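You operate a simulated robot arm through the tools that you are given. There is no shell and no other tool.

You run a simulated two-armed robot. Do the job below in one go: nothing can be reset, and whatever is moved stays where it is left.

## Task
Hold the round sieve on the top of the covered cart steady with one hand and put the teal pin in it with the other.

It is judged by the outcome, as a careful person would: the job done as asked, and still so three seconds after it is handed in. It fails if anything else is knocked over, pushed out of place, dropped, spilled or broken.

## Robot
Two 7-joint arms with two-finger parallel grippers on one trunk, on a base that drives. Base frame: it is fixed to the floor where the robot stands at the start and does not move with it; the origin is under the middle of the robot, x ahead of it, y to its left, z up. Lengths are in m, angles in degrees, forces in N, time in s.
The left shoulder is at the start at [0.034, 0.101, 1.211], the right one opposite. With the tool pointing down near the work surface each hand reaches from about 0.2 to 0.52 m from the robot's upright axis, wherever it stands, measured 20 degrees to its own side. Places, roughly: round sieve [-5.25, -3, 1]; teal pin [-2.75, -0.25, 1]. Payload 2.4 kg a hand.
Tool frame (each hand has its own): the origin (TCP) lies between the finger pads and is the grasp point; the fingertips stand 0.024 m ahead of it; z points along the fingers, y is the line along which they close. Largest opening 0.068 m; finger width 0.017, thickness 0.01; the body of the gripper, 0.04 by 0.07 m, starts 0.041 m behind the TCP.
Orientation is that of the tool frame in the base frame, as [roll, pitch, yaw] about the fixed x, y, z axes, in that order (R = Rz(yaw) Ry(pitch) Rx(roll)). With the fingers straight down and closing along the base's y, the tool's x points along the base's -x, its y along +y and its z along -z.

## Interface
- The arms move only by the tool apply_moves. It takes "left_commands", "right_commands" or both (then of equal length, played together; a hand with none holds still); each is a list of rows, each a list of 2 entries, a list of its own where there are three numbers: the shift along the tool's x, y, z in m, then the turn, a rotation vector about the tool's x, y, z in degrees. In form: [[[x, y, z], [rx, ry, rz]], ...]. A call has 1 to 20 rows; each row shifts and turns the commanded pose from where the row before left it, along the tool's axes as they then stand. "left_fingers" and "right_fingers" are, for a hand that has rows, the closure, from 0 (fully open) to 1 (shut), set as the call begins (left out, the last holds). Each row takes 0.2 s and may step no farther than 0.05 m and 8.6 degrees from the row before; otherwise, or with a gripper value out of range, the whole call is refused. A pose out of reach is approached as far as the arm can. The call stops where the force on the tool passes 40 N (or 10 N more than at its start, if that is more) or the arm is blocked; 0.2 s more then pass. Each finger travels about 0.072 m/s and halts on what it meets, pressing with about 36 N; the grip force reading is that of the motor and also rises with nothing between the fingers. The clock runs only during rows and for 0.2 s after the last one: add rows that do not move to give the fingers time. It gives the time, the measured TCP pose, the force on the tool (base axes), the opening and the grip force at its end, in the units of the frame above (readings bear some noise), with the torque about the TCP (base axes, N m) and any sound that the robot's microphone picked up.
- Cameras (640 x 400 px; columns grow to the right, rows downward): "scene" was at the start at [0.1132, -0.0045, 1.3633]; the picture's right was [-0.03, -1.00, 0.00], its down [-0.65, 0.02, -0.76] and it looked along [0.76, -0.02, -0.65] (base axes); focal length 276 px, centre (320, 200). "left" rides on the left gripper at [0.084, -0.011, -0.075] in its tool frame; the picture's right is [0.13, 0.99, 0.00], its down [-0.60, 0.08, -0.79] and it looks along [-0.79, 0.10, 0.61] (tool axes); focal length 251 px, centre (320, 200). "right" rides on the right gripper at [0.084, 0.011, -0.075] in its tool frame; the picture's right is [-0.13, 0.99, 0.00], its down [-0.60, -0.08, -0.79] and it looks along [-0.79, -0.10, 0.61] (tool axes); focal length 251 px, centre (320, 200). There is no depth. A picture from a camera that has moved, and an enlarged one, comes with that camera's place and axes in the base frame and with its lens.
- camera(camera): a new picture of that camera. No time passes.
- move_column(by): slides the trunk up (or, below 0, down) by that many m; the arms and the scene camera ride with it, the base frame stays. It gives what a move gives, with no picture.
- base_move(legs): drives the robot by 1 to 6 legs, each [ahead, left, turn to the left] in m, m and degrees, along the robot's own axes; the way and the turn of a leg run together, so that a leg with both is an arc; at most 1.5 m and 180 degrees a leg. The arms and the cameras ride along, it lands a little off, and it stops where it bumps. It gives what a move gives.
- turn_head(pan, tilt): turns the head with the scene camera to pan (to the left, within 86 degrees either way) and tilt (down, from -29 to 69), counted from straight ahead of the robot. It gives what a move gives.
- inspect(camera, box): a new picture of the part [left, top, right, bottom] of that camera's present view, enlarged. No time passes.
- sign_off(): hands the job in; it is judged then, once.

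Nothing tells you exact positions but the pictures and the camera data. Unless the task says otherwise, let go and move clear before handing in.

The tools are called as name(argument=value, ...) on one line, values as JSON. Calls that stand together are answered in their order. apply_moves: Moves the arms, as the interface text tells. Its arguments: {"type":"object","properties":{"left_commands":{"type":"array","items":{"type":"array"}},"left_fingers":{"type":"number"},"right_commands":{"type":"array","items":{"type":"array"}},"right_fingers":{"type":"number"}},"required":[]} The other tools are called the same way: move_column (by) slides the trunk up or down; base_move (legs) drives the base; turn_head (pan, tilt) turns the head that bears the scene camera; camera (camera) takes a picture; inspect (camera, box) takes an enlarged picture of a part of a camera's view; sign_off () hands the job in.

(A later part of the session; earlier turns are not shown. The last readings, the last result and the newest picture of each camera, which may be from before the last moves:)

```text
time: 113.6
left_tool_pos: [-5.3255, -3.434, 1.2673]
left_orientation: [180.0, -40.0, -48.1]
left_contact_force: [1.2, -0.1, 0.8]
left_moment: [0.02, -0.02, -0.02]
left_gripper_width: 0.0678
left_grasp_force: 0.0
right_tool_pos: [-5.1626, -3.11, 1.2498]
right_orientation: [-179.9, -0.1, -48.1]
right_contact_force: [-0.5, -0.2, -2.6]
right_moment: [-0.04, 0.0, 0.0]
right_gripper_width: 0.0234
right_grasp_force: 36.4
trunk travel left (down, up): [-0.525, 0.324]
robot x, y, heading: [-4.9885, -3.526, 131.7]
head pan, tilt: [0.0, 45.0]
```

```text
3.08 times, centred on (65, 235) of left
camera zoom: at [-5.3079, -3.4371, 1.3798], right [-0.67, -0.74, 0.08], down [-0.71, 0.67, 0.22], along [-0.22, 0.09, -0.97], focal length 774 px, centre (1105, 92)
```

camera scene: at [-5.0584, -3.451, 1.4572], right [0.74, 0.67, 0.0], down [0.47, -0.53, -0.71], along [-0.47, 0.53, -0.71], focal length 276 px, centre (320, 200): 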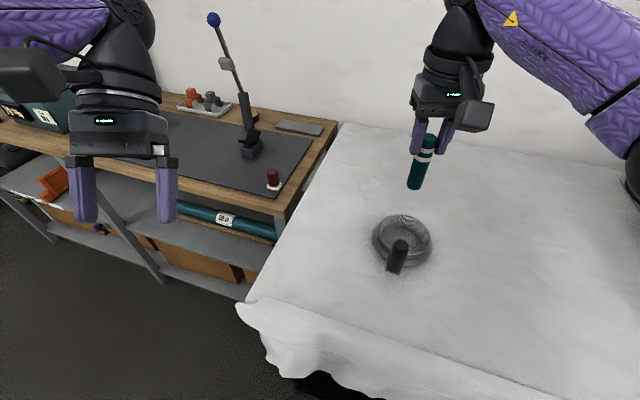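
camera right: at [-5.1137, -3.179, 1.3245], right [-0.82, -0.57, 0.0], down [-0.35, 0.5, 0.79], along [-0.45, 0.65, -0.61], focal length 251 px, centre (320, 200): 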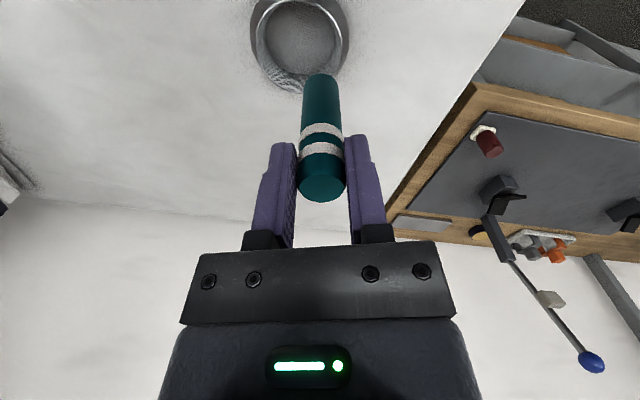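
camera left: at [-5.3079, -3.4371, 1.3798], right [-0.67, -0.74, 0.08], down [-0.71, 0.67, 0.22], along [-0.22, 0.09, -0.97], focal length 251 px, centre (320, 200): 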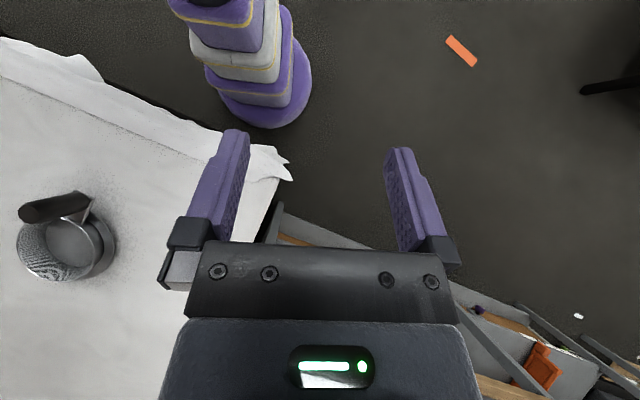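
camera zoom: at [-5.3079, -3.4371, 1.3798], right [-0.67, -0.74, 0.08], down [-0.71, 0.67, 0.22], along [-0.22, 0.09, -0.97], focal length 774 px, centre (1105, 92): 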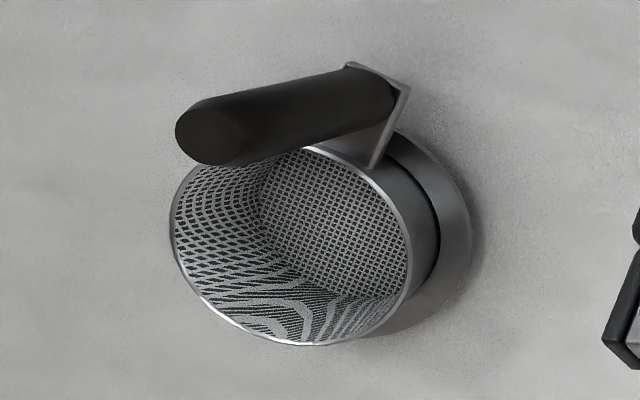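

Positions agree again (handle (-5.144, -3.135), sieve centre (-5.170, -3.051)). To give the right arm a little more reach margin I'll edge in 2 cm and turn 8° more, then bring the trunk down.

base_move(legs=[[0.019, -0.005, 8]])

move_column(by=-0.07)

camera(camera="scene")

camera(camera="right")

```text
time: 114.6
left_tool_pos: [-5.3465, -3.4645, 1.2664]
left_orientation: [-180.0, -40.1, -40.0]
left_contact_force: [-0.1, -0.2, -0.2]
left_moment: [-0.02, 0.02, -0.01]
left_gripper_width: 0.0683
left_grasp_force: 0.1
right_tool_pos: [-5.2291, -3.1215, 1.2504]
right_orientation: [-180.0, 0.0, -40.2]
right_contact_force: [-0.6, 0.5, -1.8]
right_moment: [-0.06, 0.0, 0.0]
right_gripper_width: 0.0234
right_grasp_force: 35.8
trunk travel left (down, up): [-0.525, 0.324]
robot x, y, heading: [-5.0015, -3.5098, 139.8]
head pan, tilt: [0.0, 45.0]
```

```text
time: 115.7
left_tool_pos: [-5.3458, -3.4652, 1.1971]
left_orientation: [180.0, -39.9, -40.1]
left_contact_force: [0.3, 0.0, -0.5]
left_moment: [0.03, -0.03, 0.03]
left_gripper_width: 0.0681
left_grasp_force: 0.1
right_tool_pos: [-5.2288, -3.122, 1.1813]
right_orientation: [-180.0, 0.0, -40.0]
right_contact_force: [1.0, 0.7, -2.7]
right_moment: [-0.02, -0.01, -0.01]
right_gripper_width: 0.0233
right_grasp_force: 36.2
trunk travel left (down, up): [-0.455, 0.394]
robot x, y, heading: [-4.9975, -3.511, 140.2]
head pan, tilt: [0.0, 45.0]
```

```text
taken
camera scene: at [-5.0823, -3.4416, 1.3871], right [0.64, 0.77, 0.0], down [0.54, -0.46, -0.71], along [-0.54, 0.46, -0.71], focal length 276 px, centre (320, 200)
```

scene: 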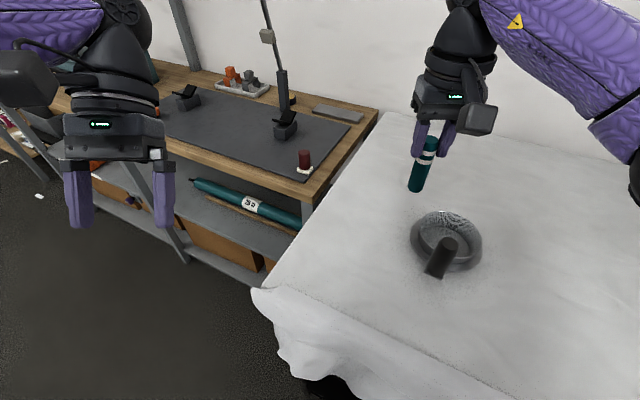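

```text
taken
camera right: at [-5.1698, -3.184, 1.2551], right [-0.74, -0.68, 0.0], down [-0.41, 0.45, 0.79], along [-0.54, 0.58, -0.61], focal length 251 px, centre (320, 200)
```

right: 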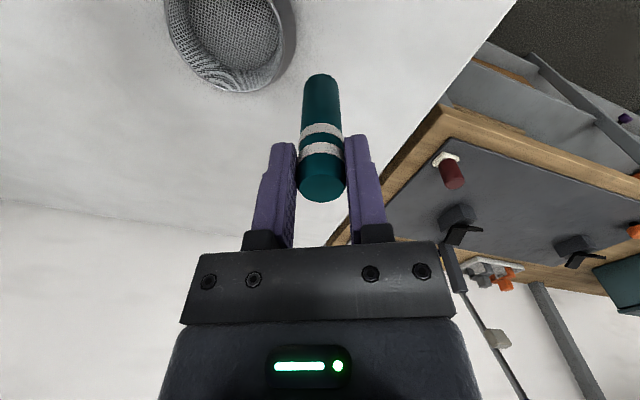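

Robot now stands about 0.43 m from the sieve. First I'll move the right hand (with the pin) to above the sieve, turning it so its camera points away from where the left hand will be.

apply_moves(right_commands=[[[0, -0.035, -0.02], [0, 0, 0]], [[0, -0.035, -0.02], [0, 0, 0]], [[0, -0.03, -0.01], [0, 0, 0]], [[0, 0, 0], [0, 0, -8]], [[0, 0, 0], [0, 0, -8]], [[0, 0, 0], [0, 0, -8]], [[0, 0, 0], [0, 0, -8]], [[0, 0, 0], [0, 0, -8]], [[0, 0, 0], [0, 0, -8]], [[0, 0, 0], [0, 0, -8]], [[0, 0, 0], [0, 0, 0]]], right_fingers=1)

camera(camera="scene")

camera(camera="right")

```text
time: 118.1
left_tool_pos: [-5.3449, -3.465, 1.1969]
left_orientation: [-179.9, -40.1, -40.2]
left_contact_force: [0.5, -0.1, -0.8]
left_moment: [0.01, -0.01, 0.02]
left_gripper_width: 0.0679
left_grasp_force: 0.0
right_tool_pos: [-5.1432, -3.1819, 1.2051]
right_orientation: [-179.9, 0.0, 15.9]
right_contact_force: [0.1, -0.4, -1.1]
right_moment: [0.0, 0.02, 0.0]
right_gripper_width: 0.0232
right_grasp_force: 36.3
right hand out of reach, approached as far as the arm can: row 5, 6, 7, 8, 9, 10
trunk travel left (down, up): [-0.455, 0.394]
robot x, y, heading: [-5.0004, -3.5067, 139.4]
head pan, tilt: [0.0, 45.0]
```

```text
taken
camera scene: at [-5.0824, -3.4414, 1.387], right [0.64, 0.77, 0.0], down [0.54, -0.46, -0.71], along [-0.54, 0.45, -0.71], focal length 276 px, centre (320, 200)
```

scene: 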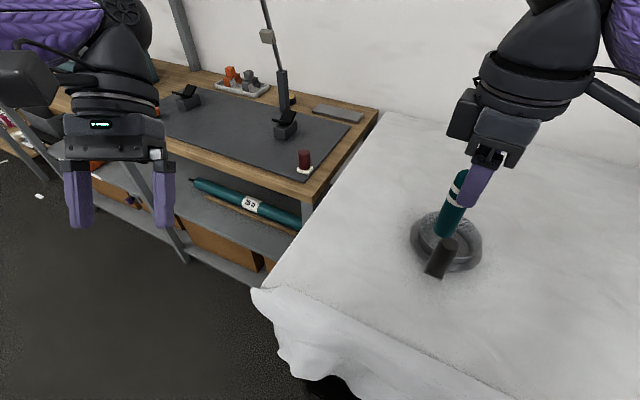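

```text
taken
camera right: at [-5.0585, -3.1695, 1.28], right [0.15, -0.99, 0.0], down [-0.6, -0.09, 0.79], along [-0.78, -0.12, -0.61], focal length 251 px, centre (320, 200)
```

right: 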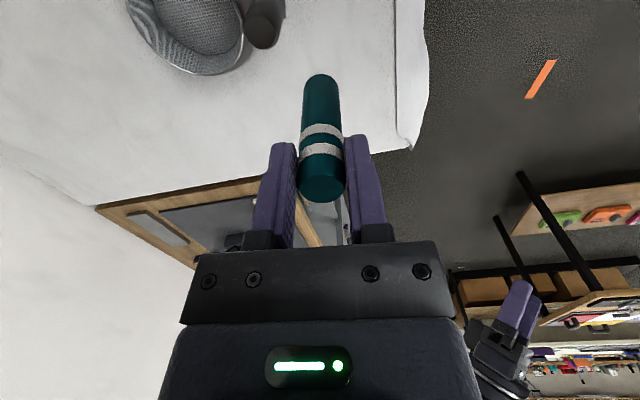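

The right arm can't reach the sieve with that much turn of the hand, so I'll use a milder one. Let me look closely at the gripper's shape before planning how the two hands share the space.

inspect(camera="scene", box=[400, 40, 600, 290])

```text
1.60 times, centred on (500, 165) of scene
camera zoom: at [-5.0824, -3.4414, 1.387], right [0.64, 0.77, 0.0], down [0.54, -0.46, -0.71], along [-0.54, 0.45, -0.71], focal length 442 px, centre (32, 256)
```

zoom: 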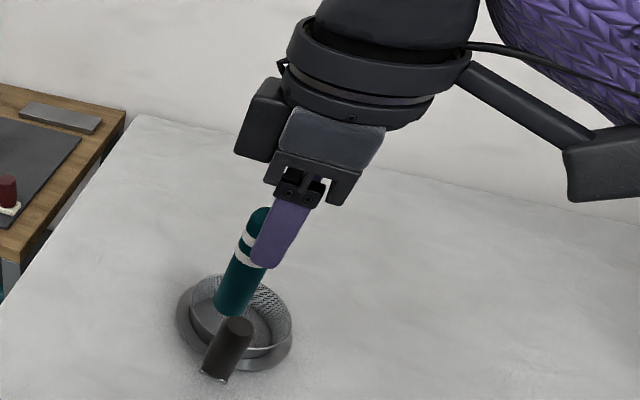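

I now have a clearer plan: standing further along the cart and turned to about heading 165, the handle lies to the left of the sieve from my view, so the two hands fit side by side. First I undo the hand turns, then shift the base along the cart.

apply_moves(right_commands=[[[0, 0, 0], [0, 0, 8]], [[0, 0, 0], [0, 0, 8]], [[0, 0, 0], [0, 0, 8]], [[0, 0, 0], [0, 0, 8]], [[0, 0, 0], [0, 0, 8]], [[0, 0, 0], [0, 0, 8]], [[0, 0, 0], [0, 0, 8]], [[0, 0, 0], [0, 0, 0]]], left_commands=[[[0, 0, 0], [0, -8, 0]], [[0, 0, 0], [0, -8, 0]], [[0, 0, 0], [0, -8, 0]], [[0, 0, 0], [0, -8, 0]], [[0, 0, 0], [0, -8, 0]], [[0, 0, 0], [0, 0, 0]], [[0, 0, 0], [0, 0, 0]], [[0, 0, 0], [0, 0, 0]]], right_fingers=1, left_fingers=0)

camera(camera="scene")

```text
time: 119.9
left_tool_pos: [-5.3457, -3.4647, 1.1973]
left_orientation: [180.0, -0.1, -40.1]
left_contact_force: [-0.3, -0.1, -0.6]
left_moment: [-0.01, -0.02, -0.01]
left_gripper_width: 0.0682
left_grasp_force: 0.1
right_tool_pos: [-5.1432, -3.1822, 1.2051]
right_orientation: [180.0, 0.1, -40.2]
right_contact_force: [-0.5, -0.7, -2.2]
right_moment: [-0.05, -0.01, 0.01]
right_gripper_width: 0.0232
right_grasp_force: 36.0
trunk travel left (down, up): [-0.455, 0.394]
robot x, y, heading: [-5.001, -3.5102, 140.0]
head pan, tilt: [0.0, 45.0]
```

```text
taken
camera scene: at [-5.0824, -3.4415, 1.387], right [0.64, 0.77, 0.0], down [0.54, -0.46, -0.71], along [-0.54, 0.45, -0.71], focal length 276 px, centre (320, 200)
```

scene: 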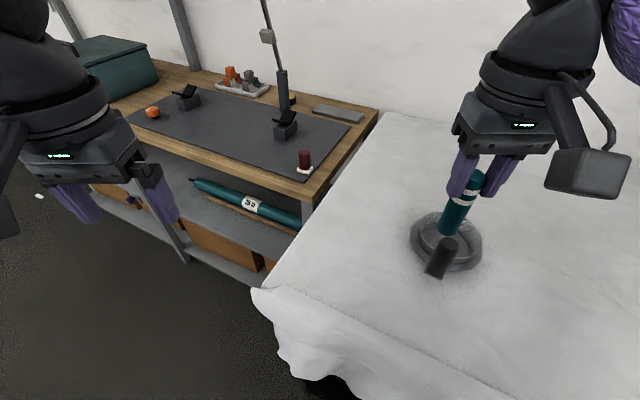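

base_move(legs=[[-0.08, -0.183, 0], [0, 0, 25]])

turn_head(pan=-15, tilt=45)

camera(camera="scene")

camera(camera="right")

```text
time: 122.8
left_tool_pos: [-5.1507, -3.5268, 1.1959]
left_orientation: [180.0, 0.0, -14.8]
left_contact_force: [0.5, -0.4, 0.4]
left_moment: [0.01, -0.02, 0.0]
left_gripper_width: 0.0682
left_grasp_force: 0.0
right_tool_pos: [-5.0896, -3.1855, 1.2056]
right_orientation: [-180.0, -0.1, -14.8]
right_contact_force: [0.1, 0.4, -1.8]
right_moment: [-0.02, -0.03, -0.07]
right_gripper_width: 0.0235
right_grasp_force: 35.6
trunk travel left (down, up): [-0.455, 0.394]
robot x, y, heading: [-4.8207, -3.4222, 165.0]
head pan, tilt: [0.0, 45.0]
```

```text
time: 123.5
left_tool_pos: [-5.1494, -3.5275, 1.1969]
left_orientation: [180.0, -0.1, -14.8]
left_contact_force: [-0.6, 0.5, -1.0]
left_moment: [0.03, -0.03, -0.05]
left_gripper_width: 0.0679
left_grasp_force: 0.1
right_tool_pos: [-5.0893, -3.1849, 1.2063]
right_orientation: [180.0, 0.0, -14.8]
right_contact_force: [0.0, -0.2, -3.0]
right_moment: [-0.03, -0.02, 0.0]
right_gripper_width: 0.0234
right_grasp_force: 35.6
trunk travel left (down, up): [-0.455, 0.394]
robot x, y, heading: [-4.8201, -3.4176, 165.0]
head pan, tilt: [-15.0, 45.0]
```

```text
taken
camera scene: at [-4.9159, -3.3736, 1.387], right [0.5, 0.87, 0.0], down [0.61, -0.35, -0.71], along [-0.61, 0.35, -0.71], focal length 276 px, centre (320, 200)
```

scene: 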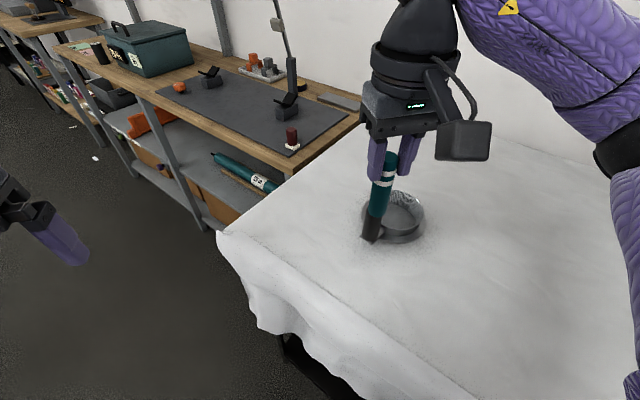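

```text
taken
camera right: at [-5.0092, -3.2163, 1.2801], right [-0.38, -0.93, 0.0], down [-0.56, 0.23, 0.79], along [-0.73, 0.3, -0.61], focal length 251 px, centre (320, 200)
```

right: 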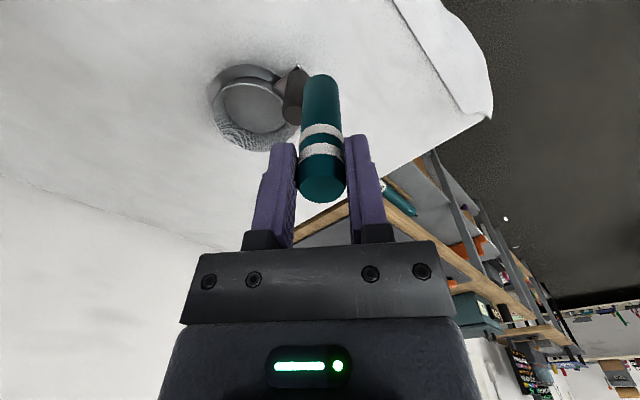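

Now I test whether the right hand reaches over the sieve from here, staying high.

apply_moves(right_commands=[[[-0.0243, -0.0306, 0], [0, 0, 0]], [[-0.0243, -0.0306, 0], [0, 0, 0]], [[-0.0243, -0.0306, 0], [0, 0, 0]], [[-0.0243, -0.0306, 0], [0, 0, 0]], [[0, 0, 0], [0, 0, 0]]], right_fingers=1)

camera(camera="scene")

camera(camera="right")

```text
time: 124.8
left_tool_pos: [-5.1501, -3.527, 1.1964]
left_orientation: [179.9, 0.0, -14.8]
left_contact_force: [-1.1, -1.2, 0.0]
left_moment: [0.01, 0.05, 0.0]
left_gripper_width: 0.0682
left_grasp_force: 0.1
right_tool_pos: [-5.1513, -3.0406, 1.2059]
right_orientation: [-180.0, -0.1, -14.9]
right_contact_force: [0.2, 0.3, -2.8]
right_moment: [0.0, 0.0, 0.03]
right_gripper_width: 0.0235
right_grasp_force: 36.0
trunk travel left (down, up): [-0.455, 0.394]
robot x, y, heading: [-4.8234, -3.4216, 165.3]
head pan, tilt: [-15.0, 45.0]
```

```text
taken
camera scene: at [-4.9158, -3.3735, 1.387], right [0.5, 0.87, 0.0], down [0.61, -0.35, -0.71], along [-0.61, 0.35, -0.71], focal length 276 px, centre (320, 200)
```

scene: 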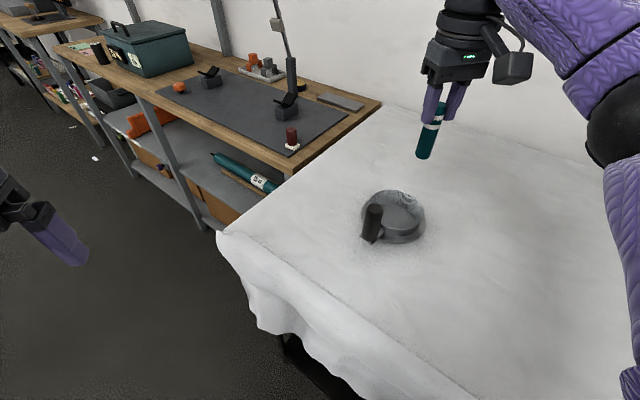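

```text
taken
camera right: at [-5.0712, -3.0726, 1.2795], right [-0.38, -0.93, 0.0], down [-0.56, 0.23, 0.79], along [-0.73, 0.3, -0.61], focal length 251 px, centre (320, 200)
```

right: 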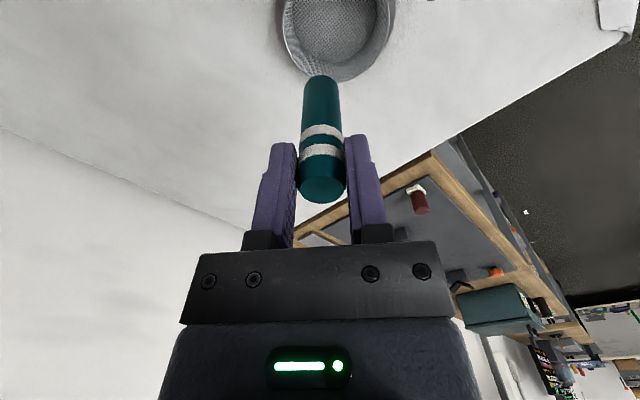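

The right hand reaches its place over the sieve. Now a close look at the handle to place the left hand.

inspect(camera="scene", box=[340, 170, 450, 260])

inspect(camera="right", box=[260, 0, 420, 100])

camera(camera="left")

```text
4.44 times, centred on (395, 215) of scene
camera zoom: at [-4.9158, -3.3735, 1.387], right [0.5, 0.87, 0.0], down [0.61, -0.35, -0.71], along [-0.61, 0.35, -0.71], focal length 1226 px, centre (-13, 133)
```

zoom: 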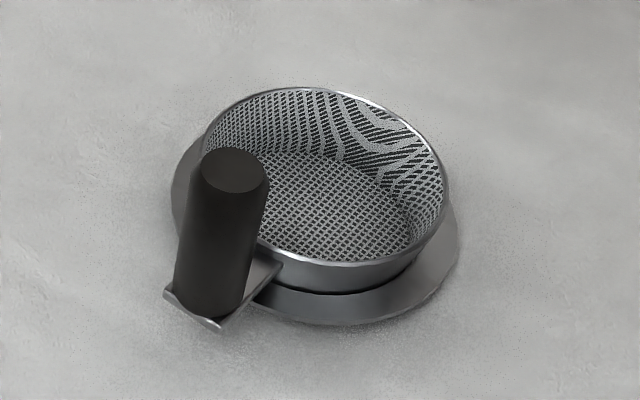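

```text
4.00 times, centred on (340, 50) of right
camera zoom: at [-5.0712, -3.0726, 1.2795], right [-0.38, -0.93, 0.0], down [-0.56, 0.23, 0.79], along [-0.73, 0.3, -0.61], focal length 1006 px, centre (240, 800)
```

zoom: 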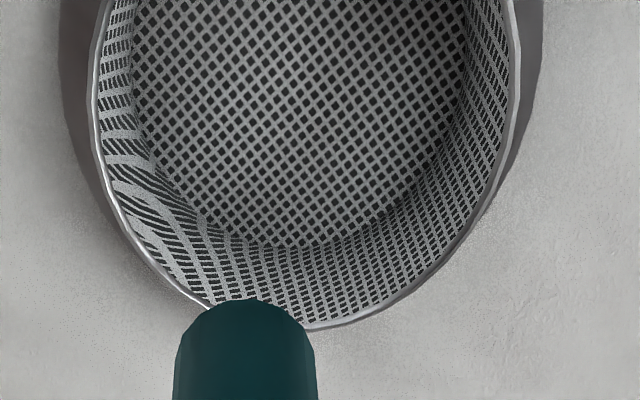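

```text
taken
camera left: at [-5.0669, -3.5364, 1.2735], right [-0.13, -0.99, 0.0], down [-0.6, 0.08, 0.79], along [-0.79, 0.1, -0.61], focal length 251 px, centre (320, 200)
```

left: 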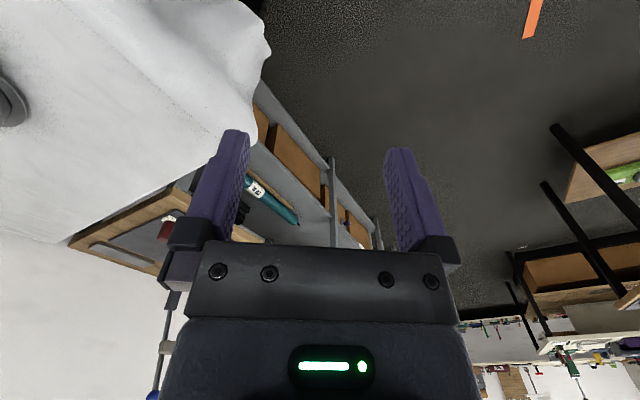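

Handle confirmed at (-5.143, -3.136), top 1.053. I'll bring the left hand in from my left side: first forward over the cart edge, turning it so its camera points away from the right arm.

apply_moves(left_commands=[[[-0.0089, -0.0414, 0], [0, 0, 0]], [[-0.0089, -0.0414, 0], [0, 0, 0]], [[-0.0089, -0.0414, 0], [0, 0, 0]], [[0, 0, 0], [0, 0, 8.15]], [[0, 0, 0], [0, 0, 8.15]], [[0, 0, 0], [0, 0, 8.15]], [[0, 0, 0], [0, 0, 8.15]], [[0, 0, 0], [0, 0, 8.15]], [[0, 0, 0], [0, 0, 8.15]], [[0, 0, 0], [0, 0, 8.15]], [[0, 0, 0], [0, 0, 8.15]], [[0, 0, 0], [0, 0, 0]]], left_fingers=0)

camera(camera="scene")

camera(camera="left")

```text
time: 127.3
left_tool_pos: [-5.145, -3.3995, 1.1962]
left_orientation: [-180.0, 0.0, -80.1]
left_contact_force: [0.7, 0.1, 0.2]
left_moment: [-0.01, -0.01, -0.04]
left_gripper_width: 0.0681
left_grasp_force: 0.1
right_tool_pos: [-5.1505, -3.0414, 1.2044]
right_orientation: [-180.0, 0.1, -14.9]
right_contact_force: [0.7, -0.2, -2.4]
right_moment: [-0.04, 0.0, 0.0]
right_gripper_width: 0.0236
right_grasp_force: 35.7
trunk travel left (down, up): [-0.455, 0.394]
robot x, y, heading: [-4.8232, -3.4194, 164.8]
head pan, tilt: [-15.0, 45.0]
```

```text
taken
camera scene: at [-4.916, -3.3733, 1.387], right [0.5, 0.87, 0.0], down [0.61, -0.35, -0.71], along [-0.61, 0.35, -0.71], focal length 276 px, centre (320, 200)
```

scene: 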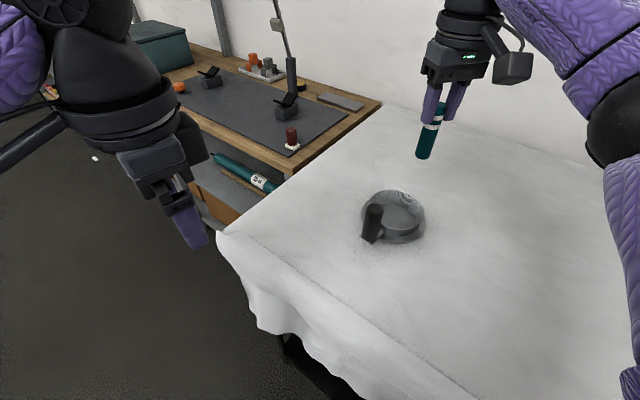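

```text
taken
camera left: at [-5.12, -3.4793, 1.2736], right [-0.95, -0.3, 0.0], down [-0.18, 0.58, 0.79], along [-0.24, 0.76, -0.61], focal length 251 px, centre (320, 200)
```

left: 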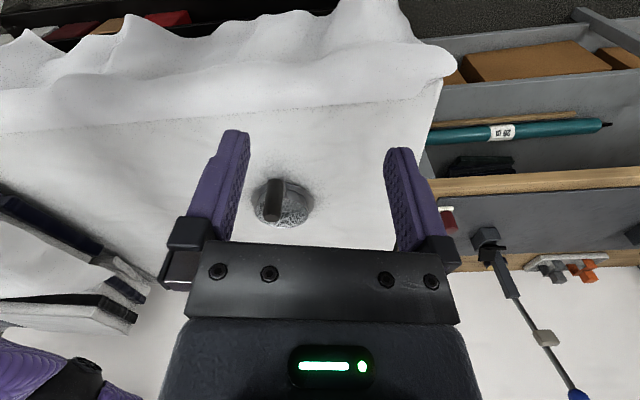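

apply_moves(left_commands=[[[0, 0, 0], [0, -8.5, 0]], [[0, 0, 0], [0, -8.5, 0]], [[0, 0, 0], [0, -8.5, 0]], [[0, 0, 0], [0, -8.5, 0]], [[-0.02, -0.008, 0.031], [0, 0, 0]], [[-0.02, -0.008, 0.031], [0, 0, 0]], [[-0.02, -0.008, 0.031], [0, 0, 0]], [[-0.02, -0.008, 0.031], [0, 0, 0]], [[0, 0, 0], [0, 0, 0]]], left_fingers=0)

camera(camera="scene")

camera(camera="left")

```text
time: 129.3
left_tool_pos: [-5.1386, -3.2577, 1.1385]
left_orientation: [-179.9, 34.0, -80.0]
left_contact_force: [0.4, 1.5, -0.3]
left_moment: [-0.01, 0.0, 0.02]
left_gripper_width: 0.068
left_grasp_force: 0.0
right_tool_pos: [-5.1507, -3.0403, 1.2043]
right_orientation: [180.0, 0.0, -14.8]
right_contact_force: [0.3, -0.4, -2.2]
right_moment: [0.01, 0.01, -0.04]
right_gripper_width: 0.0238
right_grasp_force: 35.8
trunk travel left (down, up): [-0.455, 0.394]
robot x, y, heading: [-4.8235, -3.4199, 165.3]
head pan, tilt: [-15.0, 45.0]
```

```text
taken
camera scene: at [-4.9159, -3.3735, 1.387], right [0.5, 0.87, 0.0], down [0.61, -0.35, -0.71], along [-0.61, 0.35, -0.71], focal length 276 px, centre (320, 200)
```

scene: 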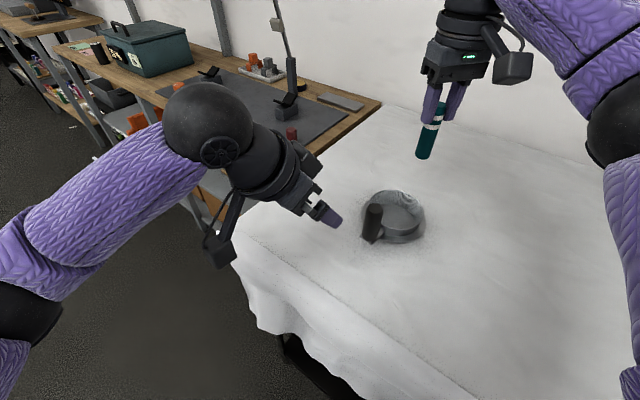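

```text
taken
camera left: at [-5.1083, -3.3662, 1.155], right [-0.96, -0.28, -0.07], down [-0.09, 0.04, 1.0], along [-0.27, 0.96, -0.07], focal length 251 px, centre (320, 200)
```

left: 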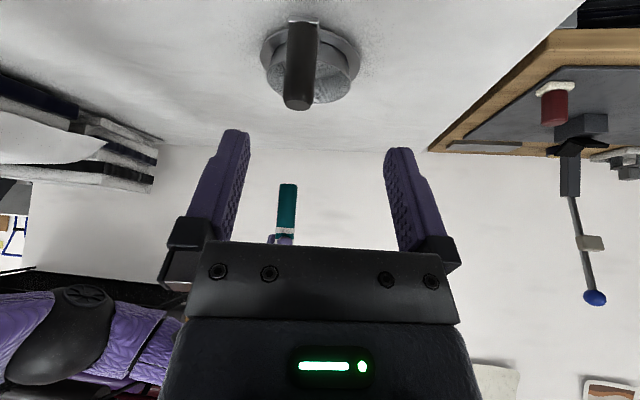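

apply_moves(left_commands=[[[-0.0124, -0.0055, 0.029], [0, 0, 0]], [[-0.0124, -0.0055, 0.029], [0, 0, 0]], [[-0.0124, -0.0055, 0.029], [0, 0, 0]], [[0, 0, 0], [0, 0, 0]]], left_fingers=0)

camera(camera="scene")

camera(camera="left")

```text
time: 130.3
left_tool_pos: [-5.135, -3.178, 1.0855]
left_orientation: [-179.9, 34.0, -79.9]
left_contact_force: [0.8, -0.7, 0.0]
left_moment: [0.04, -0.01, 0.02]
left_gripper_width: 0.068
left_grasp_force: 0.1
right_tool_pos: [-5.151, -3.0415, 1.2047]
right_orientation: [180.0, 0.0, -14.7]
right_contact_force: [-0.4, 0.2, -2.7]
right_moment: [-0.01, -0.04, 0.03]
right_gripper_width: 0.0235
right_grasp_force: 36.4
trunk travel left (down, up): [-0.455, 0.394]
robot x, y, heading: [-4.8261, -3.4198, 165.0]
head pan, tilt: [-15.0, 45.0]
```

```text
taken
camera scene: at [-4.916, -3.3733, 1.387], right [0.5, 0.87, 0.0], down [0.61, -0.35, -0.71], along [-0.61, 0.35, -0.71], focal length 276 px, centre (320, 200)
```

scene: 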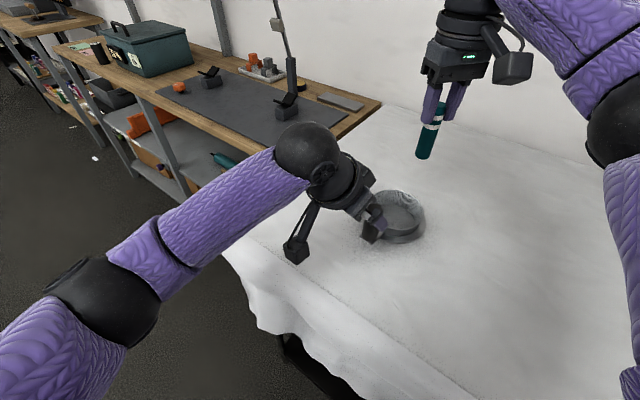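

```text
taken
camera left: at [-5.1047, -3.2855, 1.1033], right [-0.96, -0.28, -0.07], down [-0.09, 0.04, 1.0], along [-0.27, 0.96, -0.07], focal length 251 px, centre (320, 200)
```

left: 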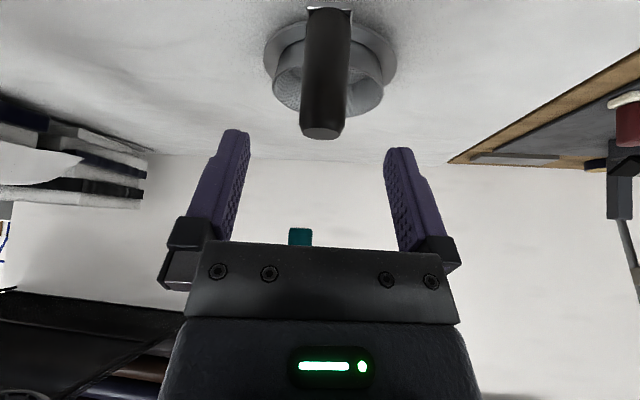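

The handle is centred between the open left fingers. Sliding in to the grasp.

apply_moves(left_commands=[[[-0.0007, 0, 0.024], [0, 0, 0]], [[-0.0007, 0, 0.024], [0, 0, 0]], [[-0.0006, 0, 0.023], [0, 0, 0]], [[0, 0, 0], [0, 0, 0]]], left_fingers=0)

camera(camera="left")

inspect(camera="scene", box=[280, 100, 480, 280])

```text
time: 131.3
left_tool_pos: [-5.142, -3.1387, 1.0301]
left_orientation: [179.9, 33.9, -80.1]
left_contact_force: [-0.3, 0.6, -0.2]
left_moment: [-0.01, -0.01, 0.01]
left_gripper_width: 0.0683
left_grasp_force: 0.0
right_tool_pos: [-5.1508, -3.0419, 1.2044]
right_orientation: [-179.9, 0.0, -14.8]
right_contact_force: [-0.9, 0.8, -1.1]
right_moment: [-0.02, 0.0, 0.01]
right_gripper_width: 0.0233
right_grasp_force: 36.3
trunk travel left (down, up): [-0.455, 0.394]
robot x, y, heading: [-4.8238, -3.4199, 165.2]
head pan, tilt: [-15.0, 45.0]
```

```text
taken
camera left: at [-5.1114, -3.2463, 1.046], right [-0.96, -0.28, -0.07], down [-0.09, 0.04, 1.0], along [-0.27, 0.96, -0.07], focal length 251 px, centre (320, 200)
```

left: 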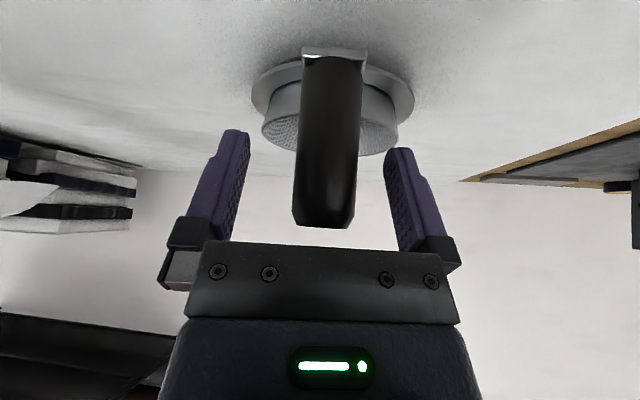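

```text
2.22 times, centred on (380, 190) of scene
camera zoom: at [-4.9159, -3.3733, 1.387], right [0.5, 0.87, 0.0], down [0.61, -0.35, -0.71], along [-0.61, 0.35, -0.71], focal length 613 px, centre (187, 222)
```

zoom: 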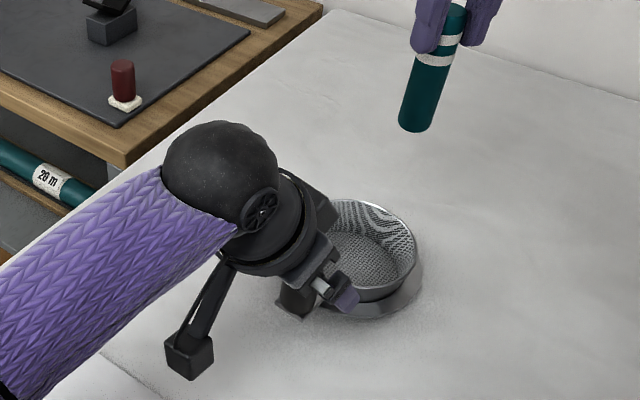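

apply_moves(left_commands=[[[0, 0.0025, 0], [0, 0, 0]], [[0, 0, 0], [0, 0, 0]]], left_fingers=0)

apply_moves(left_commands=[[[0, 0, 0], [0, 0, 0]], [[0, 0, 0], [0, 0, 0]], [[0, 0, 0], [0, 0, 0]], [[0, 0, 0], [0, 0, 0]], [[0, 0, 0], [0, 0, 0]]], left_fingers=1)

camera(camera="left")

inspect(camera="scene", box=[280, 100, 480, 280])

```text
time: 131.9
left_tool_pos: [-5.1443, -3.1413, 1.0291]
left_orientation: [-180.0, 34.0, -80.0]
left_contact_force: [0.2, -0.8, -0.2]
left_moment: [0.0, 0.0, -0.01]
left_gripper_width: 0.0681
left_grasp_force: 0.0
right_tool_pos: [-5.1506, -3.042, 1.2048]
right_orientation: [180.0, 0.0, -14.8]
right_contact_force: [-0.5, -0.2, -2.5]
right_moment: [-0.04, -0.05, 0.01]
right_gripper_width: 0.0235
right_grasp_force: 35.5
trunk travel left (down, up): [-0.455, 0.394]
robot x, y, heading: [-4.8215, -3.4188, 165.3]
head pan, tilt: [-15.0, 45.0]
```

```text
time: 133.2
left_tool_pos: [-5.1437, -3.1394, 1.0289]
left_orientation: [-180.0, 34.0, -80.0]
left_contact_force: [0.7, 0.9, -0.7]
left_moment: [0.1, 0.04, -0.07]
left_gripper_width: 0.0292
left_grasp_force: 36.3
right_tool_pos: [-5.1504, -3.0412, 1.2055]
right_orientation: [180.0, 0.1, -14.8]
right_contact_force: [0.6, 0.1, -2.2]
right_moment: [-0.03, 0.01, -0.01]
right_gripper_width: 0.0232
right_grasp_force: 36.5
trunk travel left (down, up): [-0.455, 0.394]
robot x, y, heading: [-4.8212, -3.4151, 165.1]
head pan, tilt: [-15.0, 45.0]
```

```text
taken
camera left: at [-5.1137, -3.2463, 1.0463], right [-0.96, -0.28, -0.07], down [-0.09, 0.04, 1.0], along [-0.27, 0.96, -0.07], focal length 251 px, centre (320, 200)
```

left: 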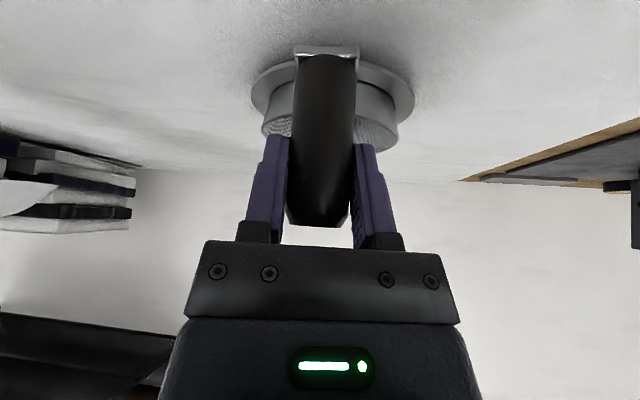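

```text
2.22 times, centred on (380, 190) of scene
camera zoom: at [-4.9158, -3.3731, 1.387], right [0.5, 0.87, 0.0], down [0.61, -0.35, -0.71], along [-0.61, 0.35, -0.71], focal length 613 px, centre (187, 222)
```

zoom: 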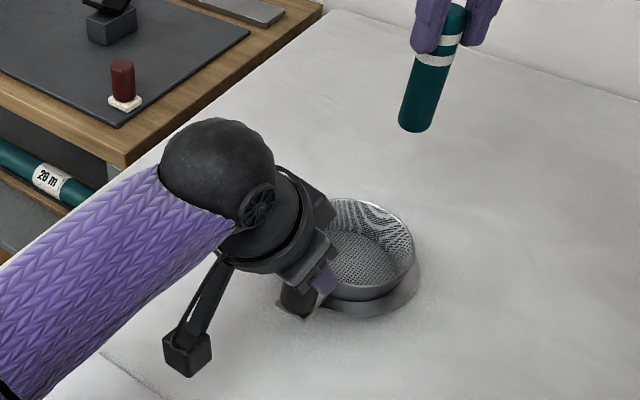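

The left hand holds the handle firmly (29 mm, 36 N) and the sieve hasn't moved noticeably. Now lowering the pin with the right hand, stopping well above the bottom to check.

apply_moves(right_commands=[[[0, 0, 0.03], [0, 0, 0]], [[0, 0, 0.03], [0, 0, 0]], [[0, 0, 0.03], [0, 0, 0]], [[0, 0, 0.03], [0, 0, 0]], [[0, 0, 0.015], [0, 0, 0]], [[0, 0, 0], [0, 0, 0]]], right_fingers=1)

inspect(camera="scene", box=[280, 80, 520, 280])

camera(camera="right")

```text
time: 134.6
left_tool_pos: [-5.1435, -3.1392, 1.0291]
left_orientation: [-180.0, 34.0, -80.1]
left_contact_force: [-0.4, 0.8, 0.6]
left_moment: [-0.02, -0.05, -0.09]
left_gripper_width: 0.0291
left_grasp_force: 36.1
right_tool_pos: [-5.1508, -3.0414, 1.0698]
right_orientation: [180.0, -0.1, -14.8]
right_contact_force: [-0.7, 0.9, -2.2]
right_moment: [-0.04, -0.05, -0.05]
right_gripper_width: 0.0233
right_grasp_force: 36.0
trunk travel left (down, up): [-0.455, 0.394]
robot x, y, heading: [-4.8211, -3.4192, 165.3]
head pan, tilt: [-15.0, 45.0]
```

```text
2.00 times, centred on (400, 180) of scene
camera zoom: at [-4.9158, -3.3732, 1.387], right [0.5, 0.87, 0.0], down [0.61, -0.35, -0.71], along [-0.61, 0.35, -0.71], focal length 552 px, centre (160, 240)
```

zoom: 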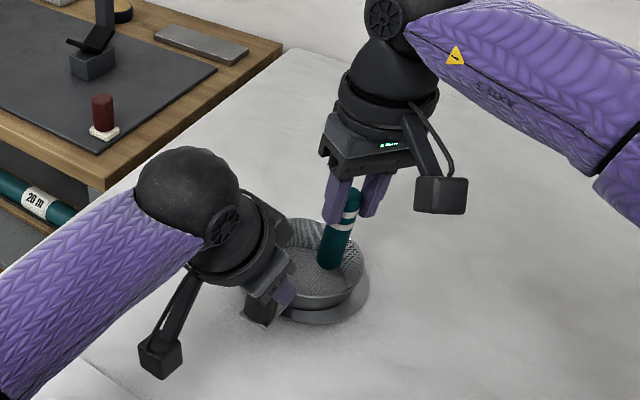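

```text
taken
camera right: at [-5.0718, -3.0729, 1.1442], right [-0.38, -0.93, 0.0], down [-0.56, 0.23, 0.79], along [-0.73, 0.3, -0.61], focal length 251 px, centre (320, 200)
```

right: 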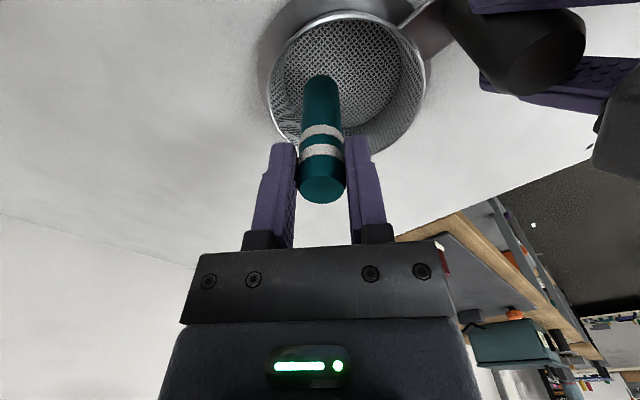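

apply_moves(right_commands=[[[0, 0, 0.015], [0, 0, 0]], [[0, 0, 0.015], [0, 0, 0]], [[0, 0, 0.006], [0, 0, 0]], [[0, 0, 0], [0, 0, 0]]], right_fingers=1)

inspect(camera="scene", box=[340, 150, 480, 250])

inspect(camera="right", box=[240, 0, 440, 220])

```text
time: 135.6
left_tool_pos: [-5.142, -3.1405, 1.0299]
left_orientation: [-180.0, 33.9, -80.1]
left_contact_force: [3.8, 3.9, -8.4]
left_moment: [-0.54, 0.05, -0.44]
left_gripper_width: 0.0287
left_grasp_force: 36.5
right_tool_pos: [-5.1514, -3.0409, 1.0359]
right_orientation: [180.0, 0.2, -14.8]
right_contact_force: [-4.2, 1.1, 24.2]
right_moment: [0.13, 0.39, -0.06]
right_gripper_width: 0.0235
right_grasp_force: 36.4
trunk travel left (down, up): [-0.455, 0.394]
robot x, y, heading: [-4.8193, -3.4196, 165.1]
head pan, tilt: [-15.0, 45.0]
```

```text
4.00 times, centred on (410, 200) of scene
camera zoom: at [-4.9147, -3.3736, 1.3872], right [0.5, 0.87, 0.0], down [0.61, -0.35, -0.71], along [-0.61, 0.35, -0.71], focal length 1104 px, centre (-40, 200)
```

zoom: 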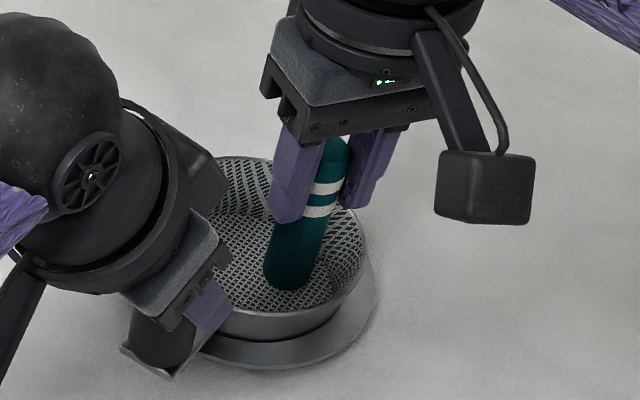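

```text
1.82 times, centred on (340, 110) of right
camera zoom: at [-5.0711, -3.0732, 1.1096], right [-0.38, -0.93, 0.0], down [-0.56, 0.23, 0.79], along [-0.74, 0.3, -0.61], focal length 457 px, centre (284, 364)
```

zoom: 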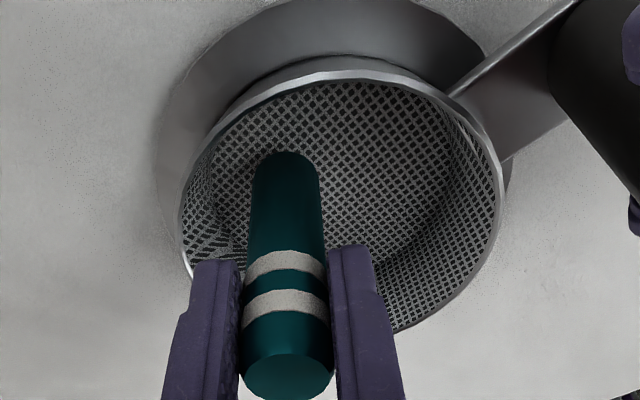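

The pin has touched the sieve's mesh bottom (24 N up). I'll ease up about 2 mm so it just rests, then check forces.

apply_moves(right_commands=[[[0, 0, -0.0018], [0, 0, 0]], [[0, 0, 0], [0, 0, 0]]], right_fingers=1)

```text
time: 136.2
left_tool_pos: [-5.1436, -3.14, 1.03]
left_orientation: [-180.0, 34.1, -80.1]
left_contact_force: [5.0, -1.9, -2.3]
left_moment: [-0.55, -0.19, -0.41]
left_gripper_width: 0.0288
left_grasp_force: 36.0
right_tool_pos: [-5.15, -3.0421, 1.0351]
right_orientation: [-180.0, -0.1, -14.8]
right_contact_force: [-2.8, 1.6, 6.6]
right_moment: [0.06, 0.31, -0.02]
right_gripper_width: 0.0232
right_grasp_force: 36.1
trunk travel left (down, up): [-0.455, 0.394]
robot x, y, heading: [-4.8215, -3.4187, 165.2]
head pan, tilt: [-15.0, 45.0]
```

apply_moves(right_commands=[[[0, 0, -0.0006], [0, 0, 0]], [[0, 0, 0], [0, 0, 0]]], right_fingers=1)

inspect(camera="scene", box=[340, 150, 480, 250])

camera(camera="left")

```text
time: 136.8
left_tool_pos: [-5.1441, -3.1389, 1.029]
left_orientation: [-180.0, 34.1, -79.9]
left_contact_force: [-0.9, -0.4, -0.4]
left_moment: [-0.12, 0.03, 0.05]
left_gripper_width: 0.0289
left_grasp_force: 35.4
right_tool_pos: [-5.1509, -3.0413, 1.0365]
right_orientation: [-180.0, -0.2, -14.8]
right_contact_force: [0.0, 0.1, -2.4]
right_moment: [0.0, 0.01, 0.0]
right_gripper_width: 0.0231
right_grasp_force: 36.1
trunk travel left (down, up): [-0.455, 0.394]
robot x, y, heading: [-4.8201, -3.4185, 165.2]
head pan, tilt: [-15.0, 45.0]
```

```text
4.00 times, centred on (410, 200) of scene
camera zoom: at [-4.9161, -3.3732, 1.387], right [0.5, 0.87, 0.0], down [0.61, -0.35, -0.71], along [-0.61, 0.35, -0.71], focal length 1104 px, centre (-40, 200)
```

zoom: 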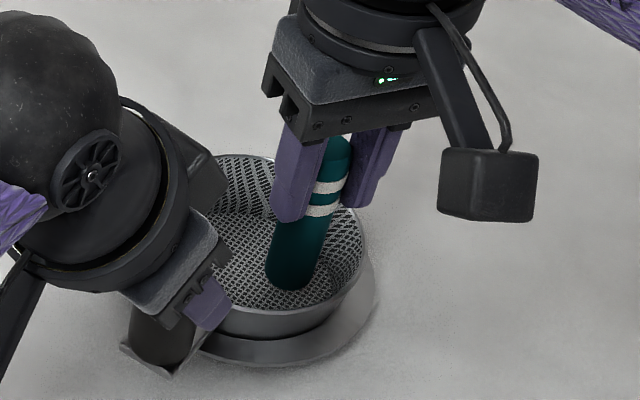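

```text
taken
camera left: at [-5.1142, -3.2464, 1.0463], right [-0.96, -0.28, -0.07], down [-0.09, 0.04, 1.0], along [-0.27, 0.96, -0.07], focal length 251 px, centre (320, 200)
```

left: 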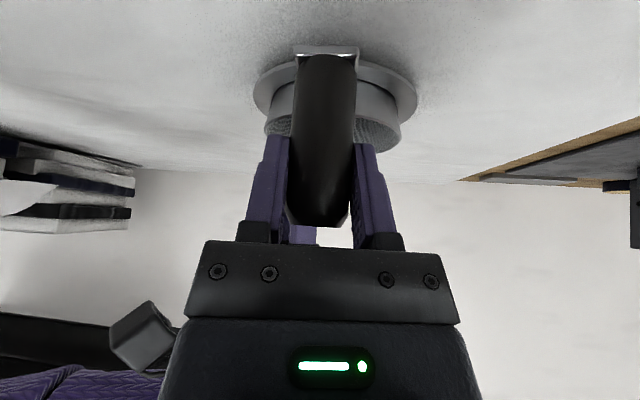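

The pin is upright, just resting on the mesh with no load on either hand, and the left hand still holds the handle. Opening the right fingers a little to let go.

apply_moves(right_commands=[[[0, 0, 0], [0, 0, 0]], [[0, 0, 0], [0, 0, 0]], [[0, 0, 0], [0, 0, 0]], [[0, 0, 0], [0, 0, 0]]], right_fingers=0.35)

inspect(camera="scene", box=[340, 150, 480, 250])

inspect(camera="right", box=[220, 0, 440, 240])

```text
time: 137.8
left_tool_pos: [-5.1438, -3.1388, 1.0298]
left_orientation: [-179.9, 34.0, -80.1]
left_contact_force: [-1.1, -0.3, -0.5]
left_moment: [0.15, 0.04, 0.03]
left_gripper_width: 0.0289
left_grasp_force: 35.9
right_tool_pos: [-5.1522, -3.0413, 1.0365]
right_orientation: [180.0, 0.1, -14.8]
right_contact_force: [-0.2, -0.2, 0.5]
right_moment: [0.01, 0.0, -0.03]
right_gripper_width: 0.044
right_grasp_force: 0.1
trunk travel left (down, up): [-0.455, 0.394]
robot x, y, heading: [-4.8202, -3.4169, 165.4]
head pan, tilt: [-15.0, 45.0]
```

```text
4.00 times, centred on (410, 200) of scene
camera zoom: at [-4.9159, -3.3733, 1.387], right [0.5, 0.87, 0.0], down [0.61, -0.35, -0.71], along [-0.61, 0.35, -0.71], focal length 1104 px, centre (-40, 200)
```

zoom: 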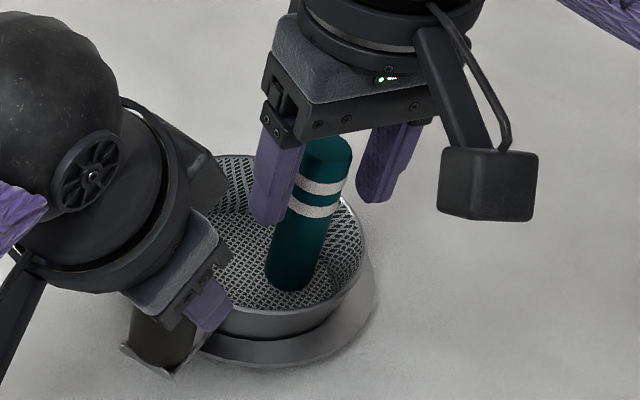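

```text
1.67 times, centred on (330, 120) of right
camera zoom: at [-5.0717, -3.0729, 1.1111], right [-0.38, -0.93, 0.0], down [-0.56, 0.23, 0.79], along [-0.73, 0.3, -0.61], focal length 419 px, centre (303, 333)
```

zoom: 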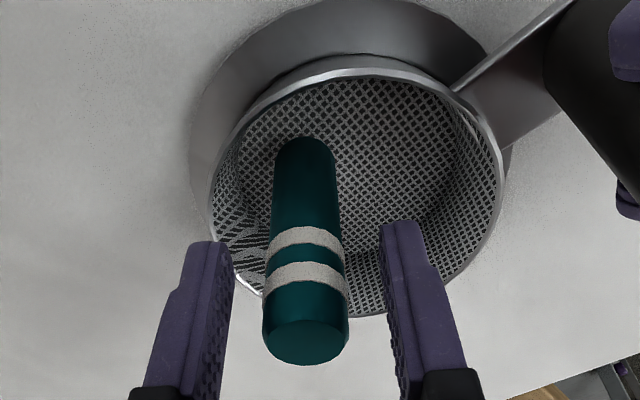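

The pin stands by itself upright in the sieve. Lifting the right hand straight up and clear.

apply_moves(right_commands=[[[0, 0, -0.01], [0, 0, 0]], [[0, 0, -0.02], [0, 0, 0]], [[0, 0, -0.03], [0, 0, 0]], [[0, 0, -0.03], [0, 0, 0]], [[0, 0, -0.04], [0, 0, 0]], [[0, 0, -0.04], [0, 0, 0]], [[0, 0, 0], [0, 0, 0]]], right_fingers=0.35)

inspect(camera="scene", box=[300, 120, 480, 260])

camera(camera="right")

```text
time: 139.3
left_tool_pos: [-5.1433, -3.1397, 1.029]
left_orientation: [180.0, 34.0, -80.1]
left_contact_force: [1.5, -0.1, 0.7]
left_moment: [0.12, -0.06, -0.13]
left_gripper_width: 0.0291
left_grasp_force: 36.0
right_tool_pos: [-5.1518, -3.0419, 1.2079]
right_orientation: [179.9, 0.0, -14.8]
right_contact_force: [-0.6, 0.0, 0.0]
right_moment: [0.0, 0.01, 0.02]
right_gripper_width: 0.044
right_grasp_force: 0.0
trunk travel left (down, up): [-0.455, 0.394]
robot x, y, heading: [-4.8209, -3.4167, 165.1]
head pan, tilt: [-15.0, 45.0]
```

```text
2.86 times, centred on (390, 190) of scene
camera zoom: at [-4.9155, -3.3736, 1.387], right [0.5, 0.87, 0.0], down [0.61, -0.35, -0.71], along [-0.61, 0.35, -0.71], focal length 788 px, centre (120, 229)
```

zoom: 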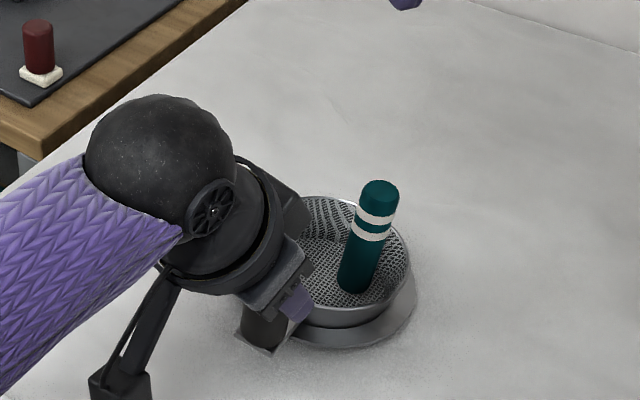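

```text
taken
camera right: at [-5.0718, -3.0735, 1.2818], right [-0.38, -0.93, 0.0], down [-0.56, 0.23, 0.79], along [-0.73, 0.3, -0.61], focal length 251 px, centre (320, 200)
```

right: 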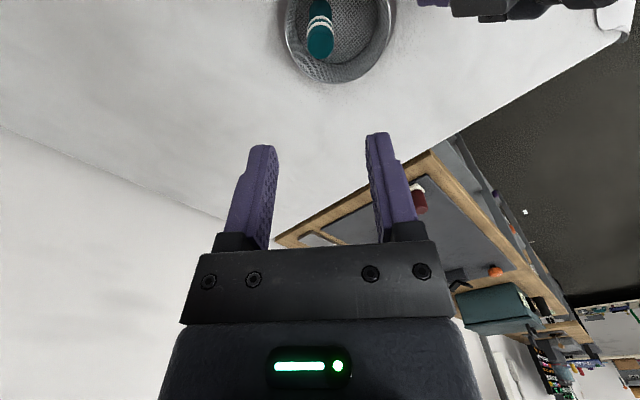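

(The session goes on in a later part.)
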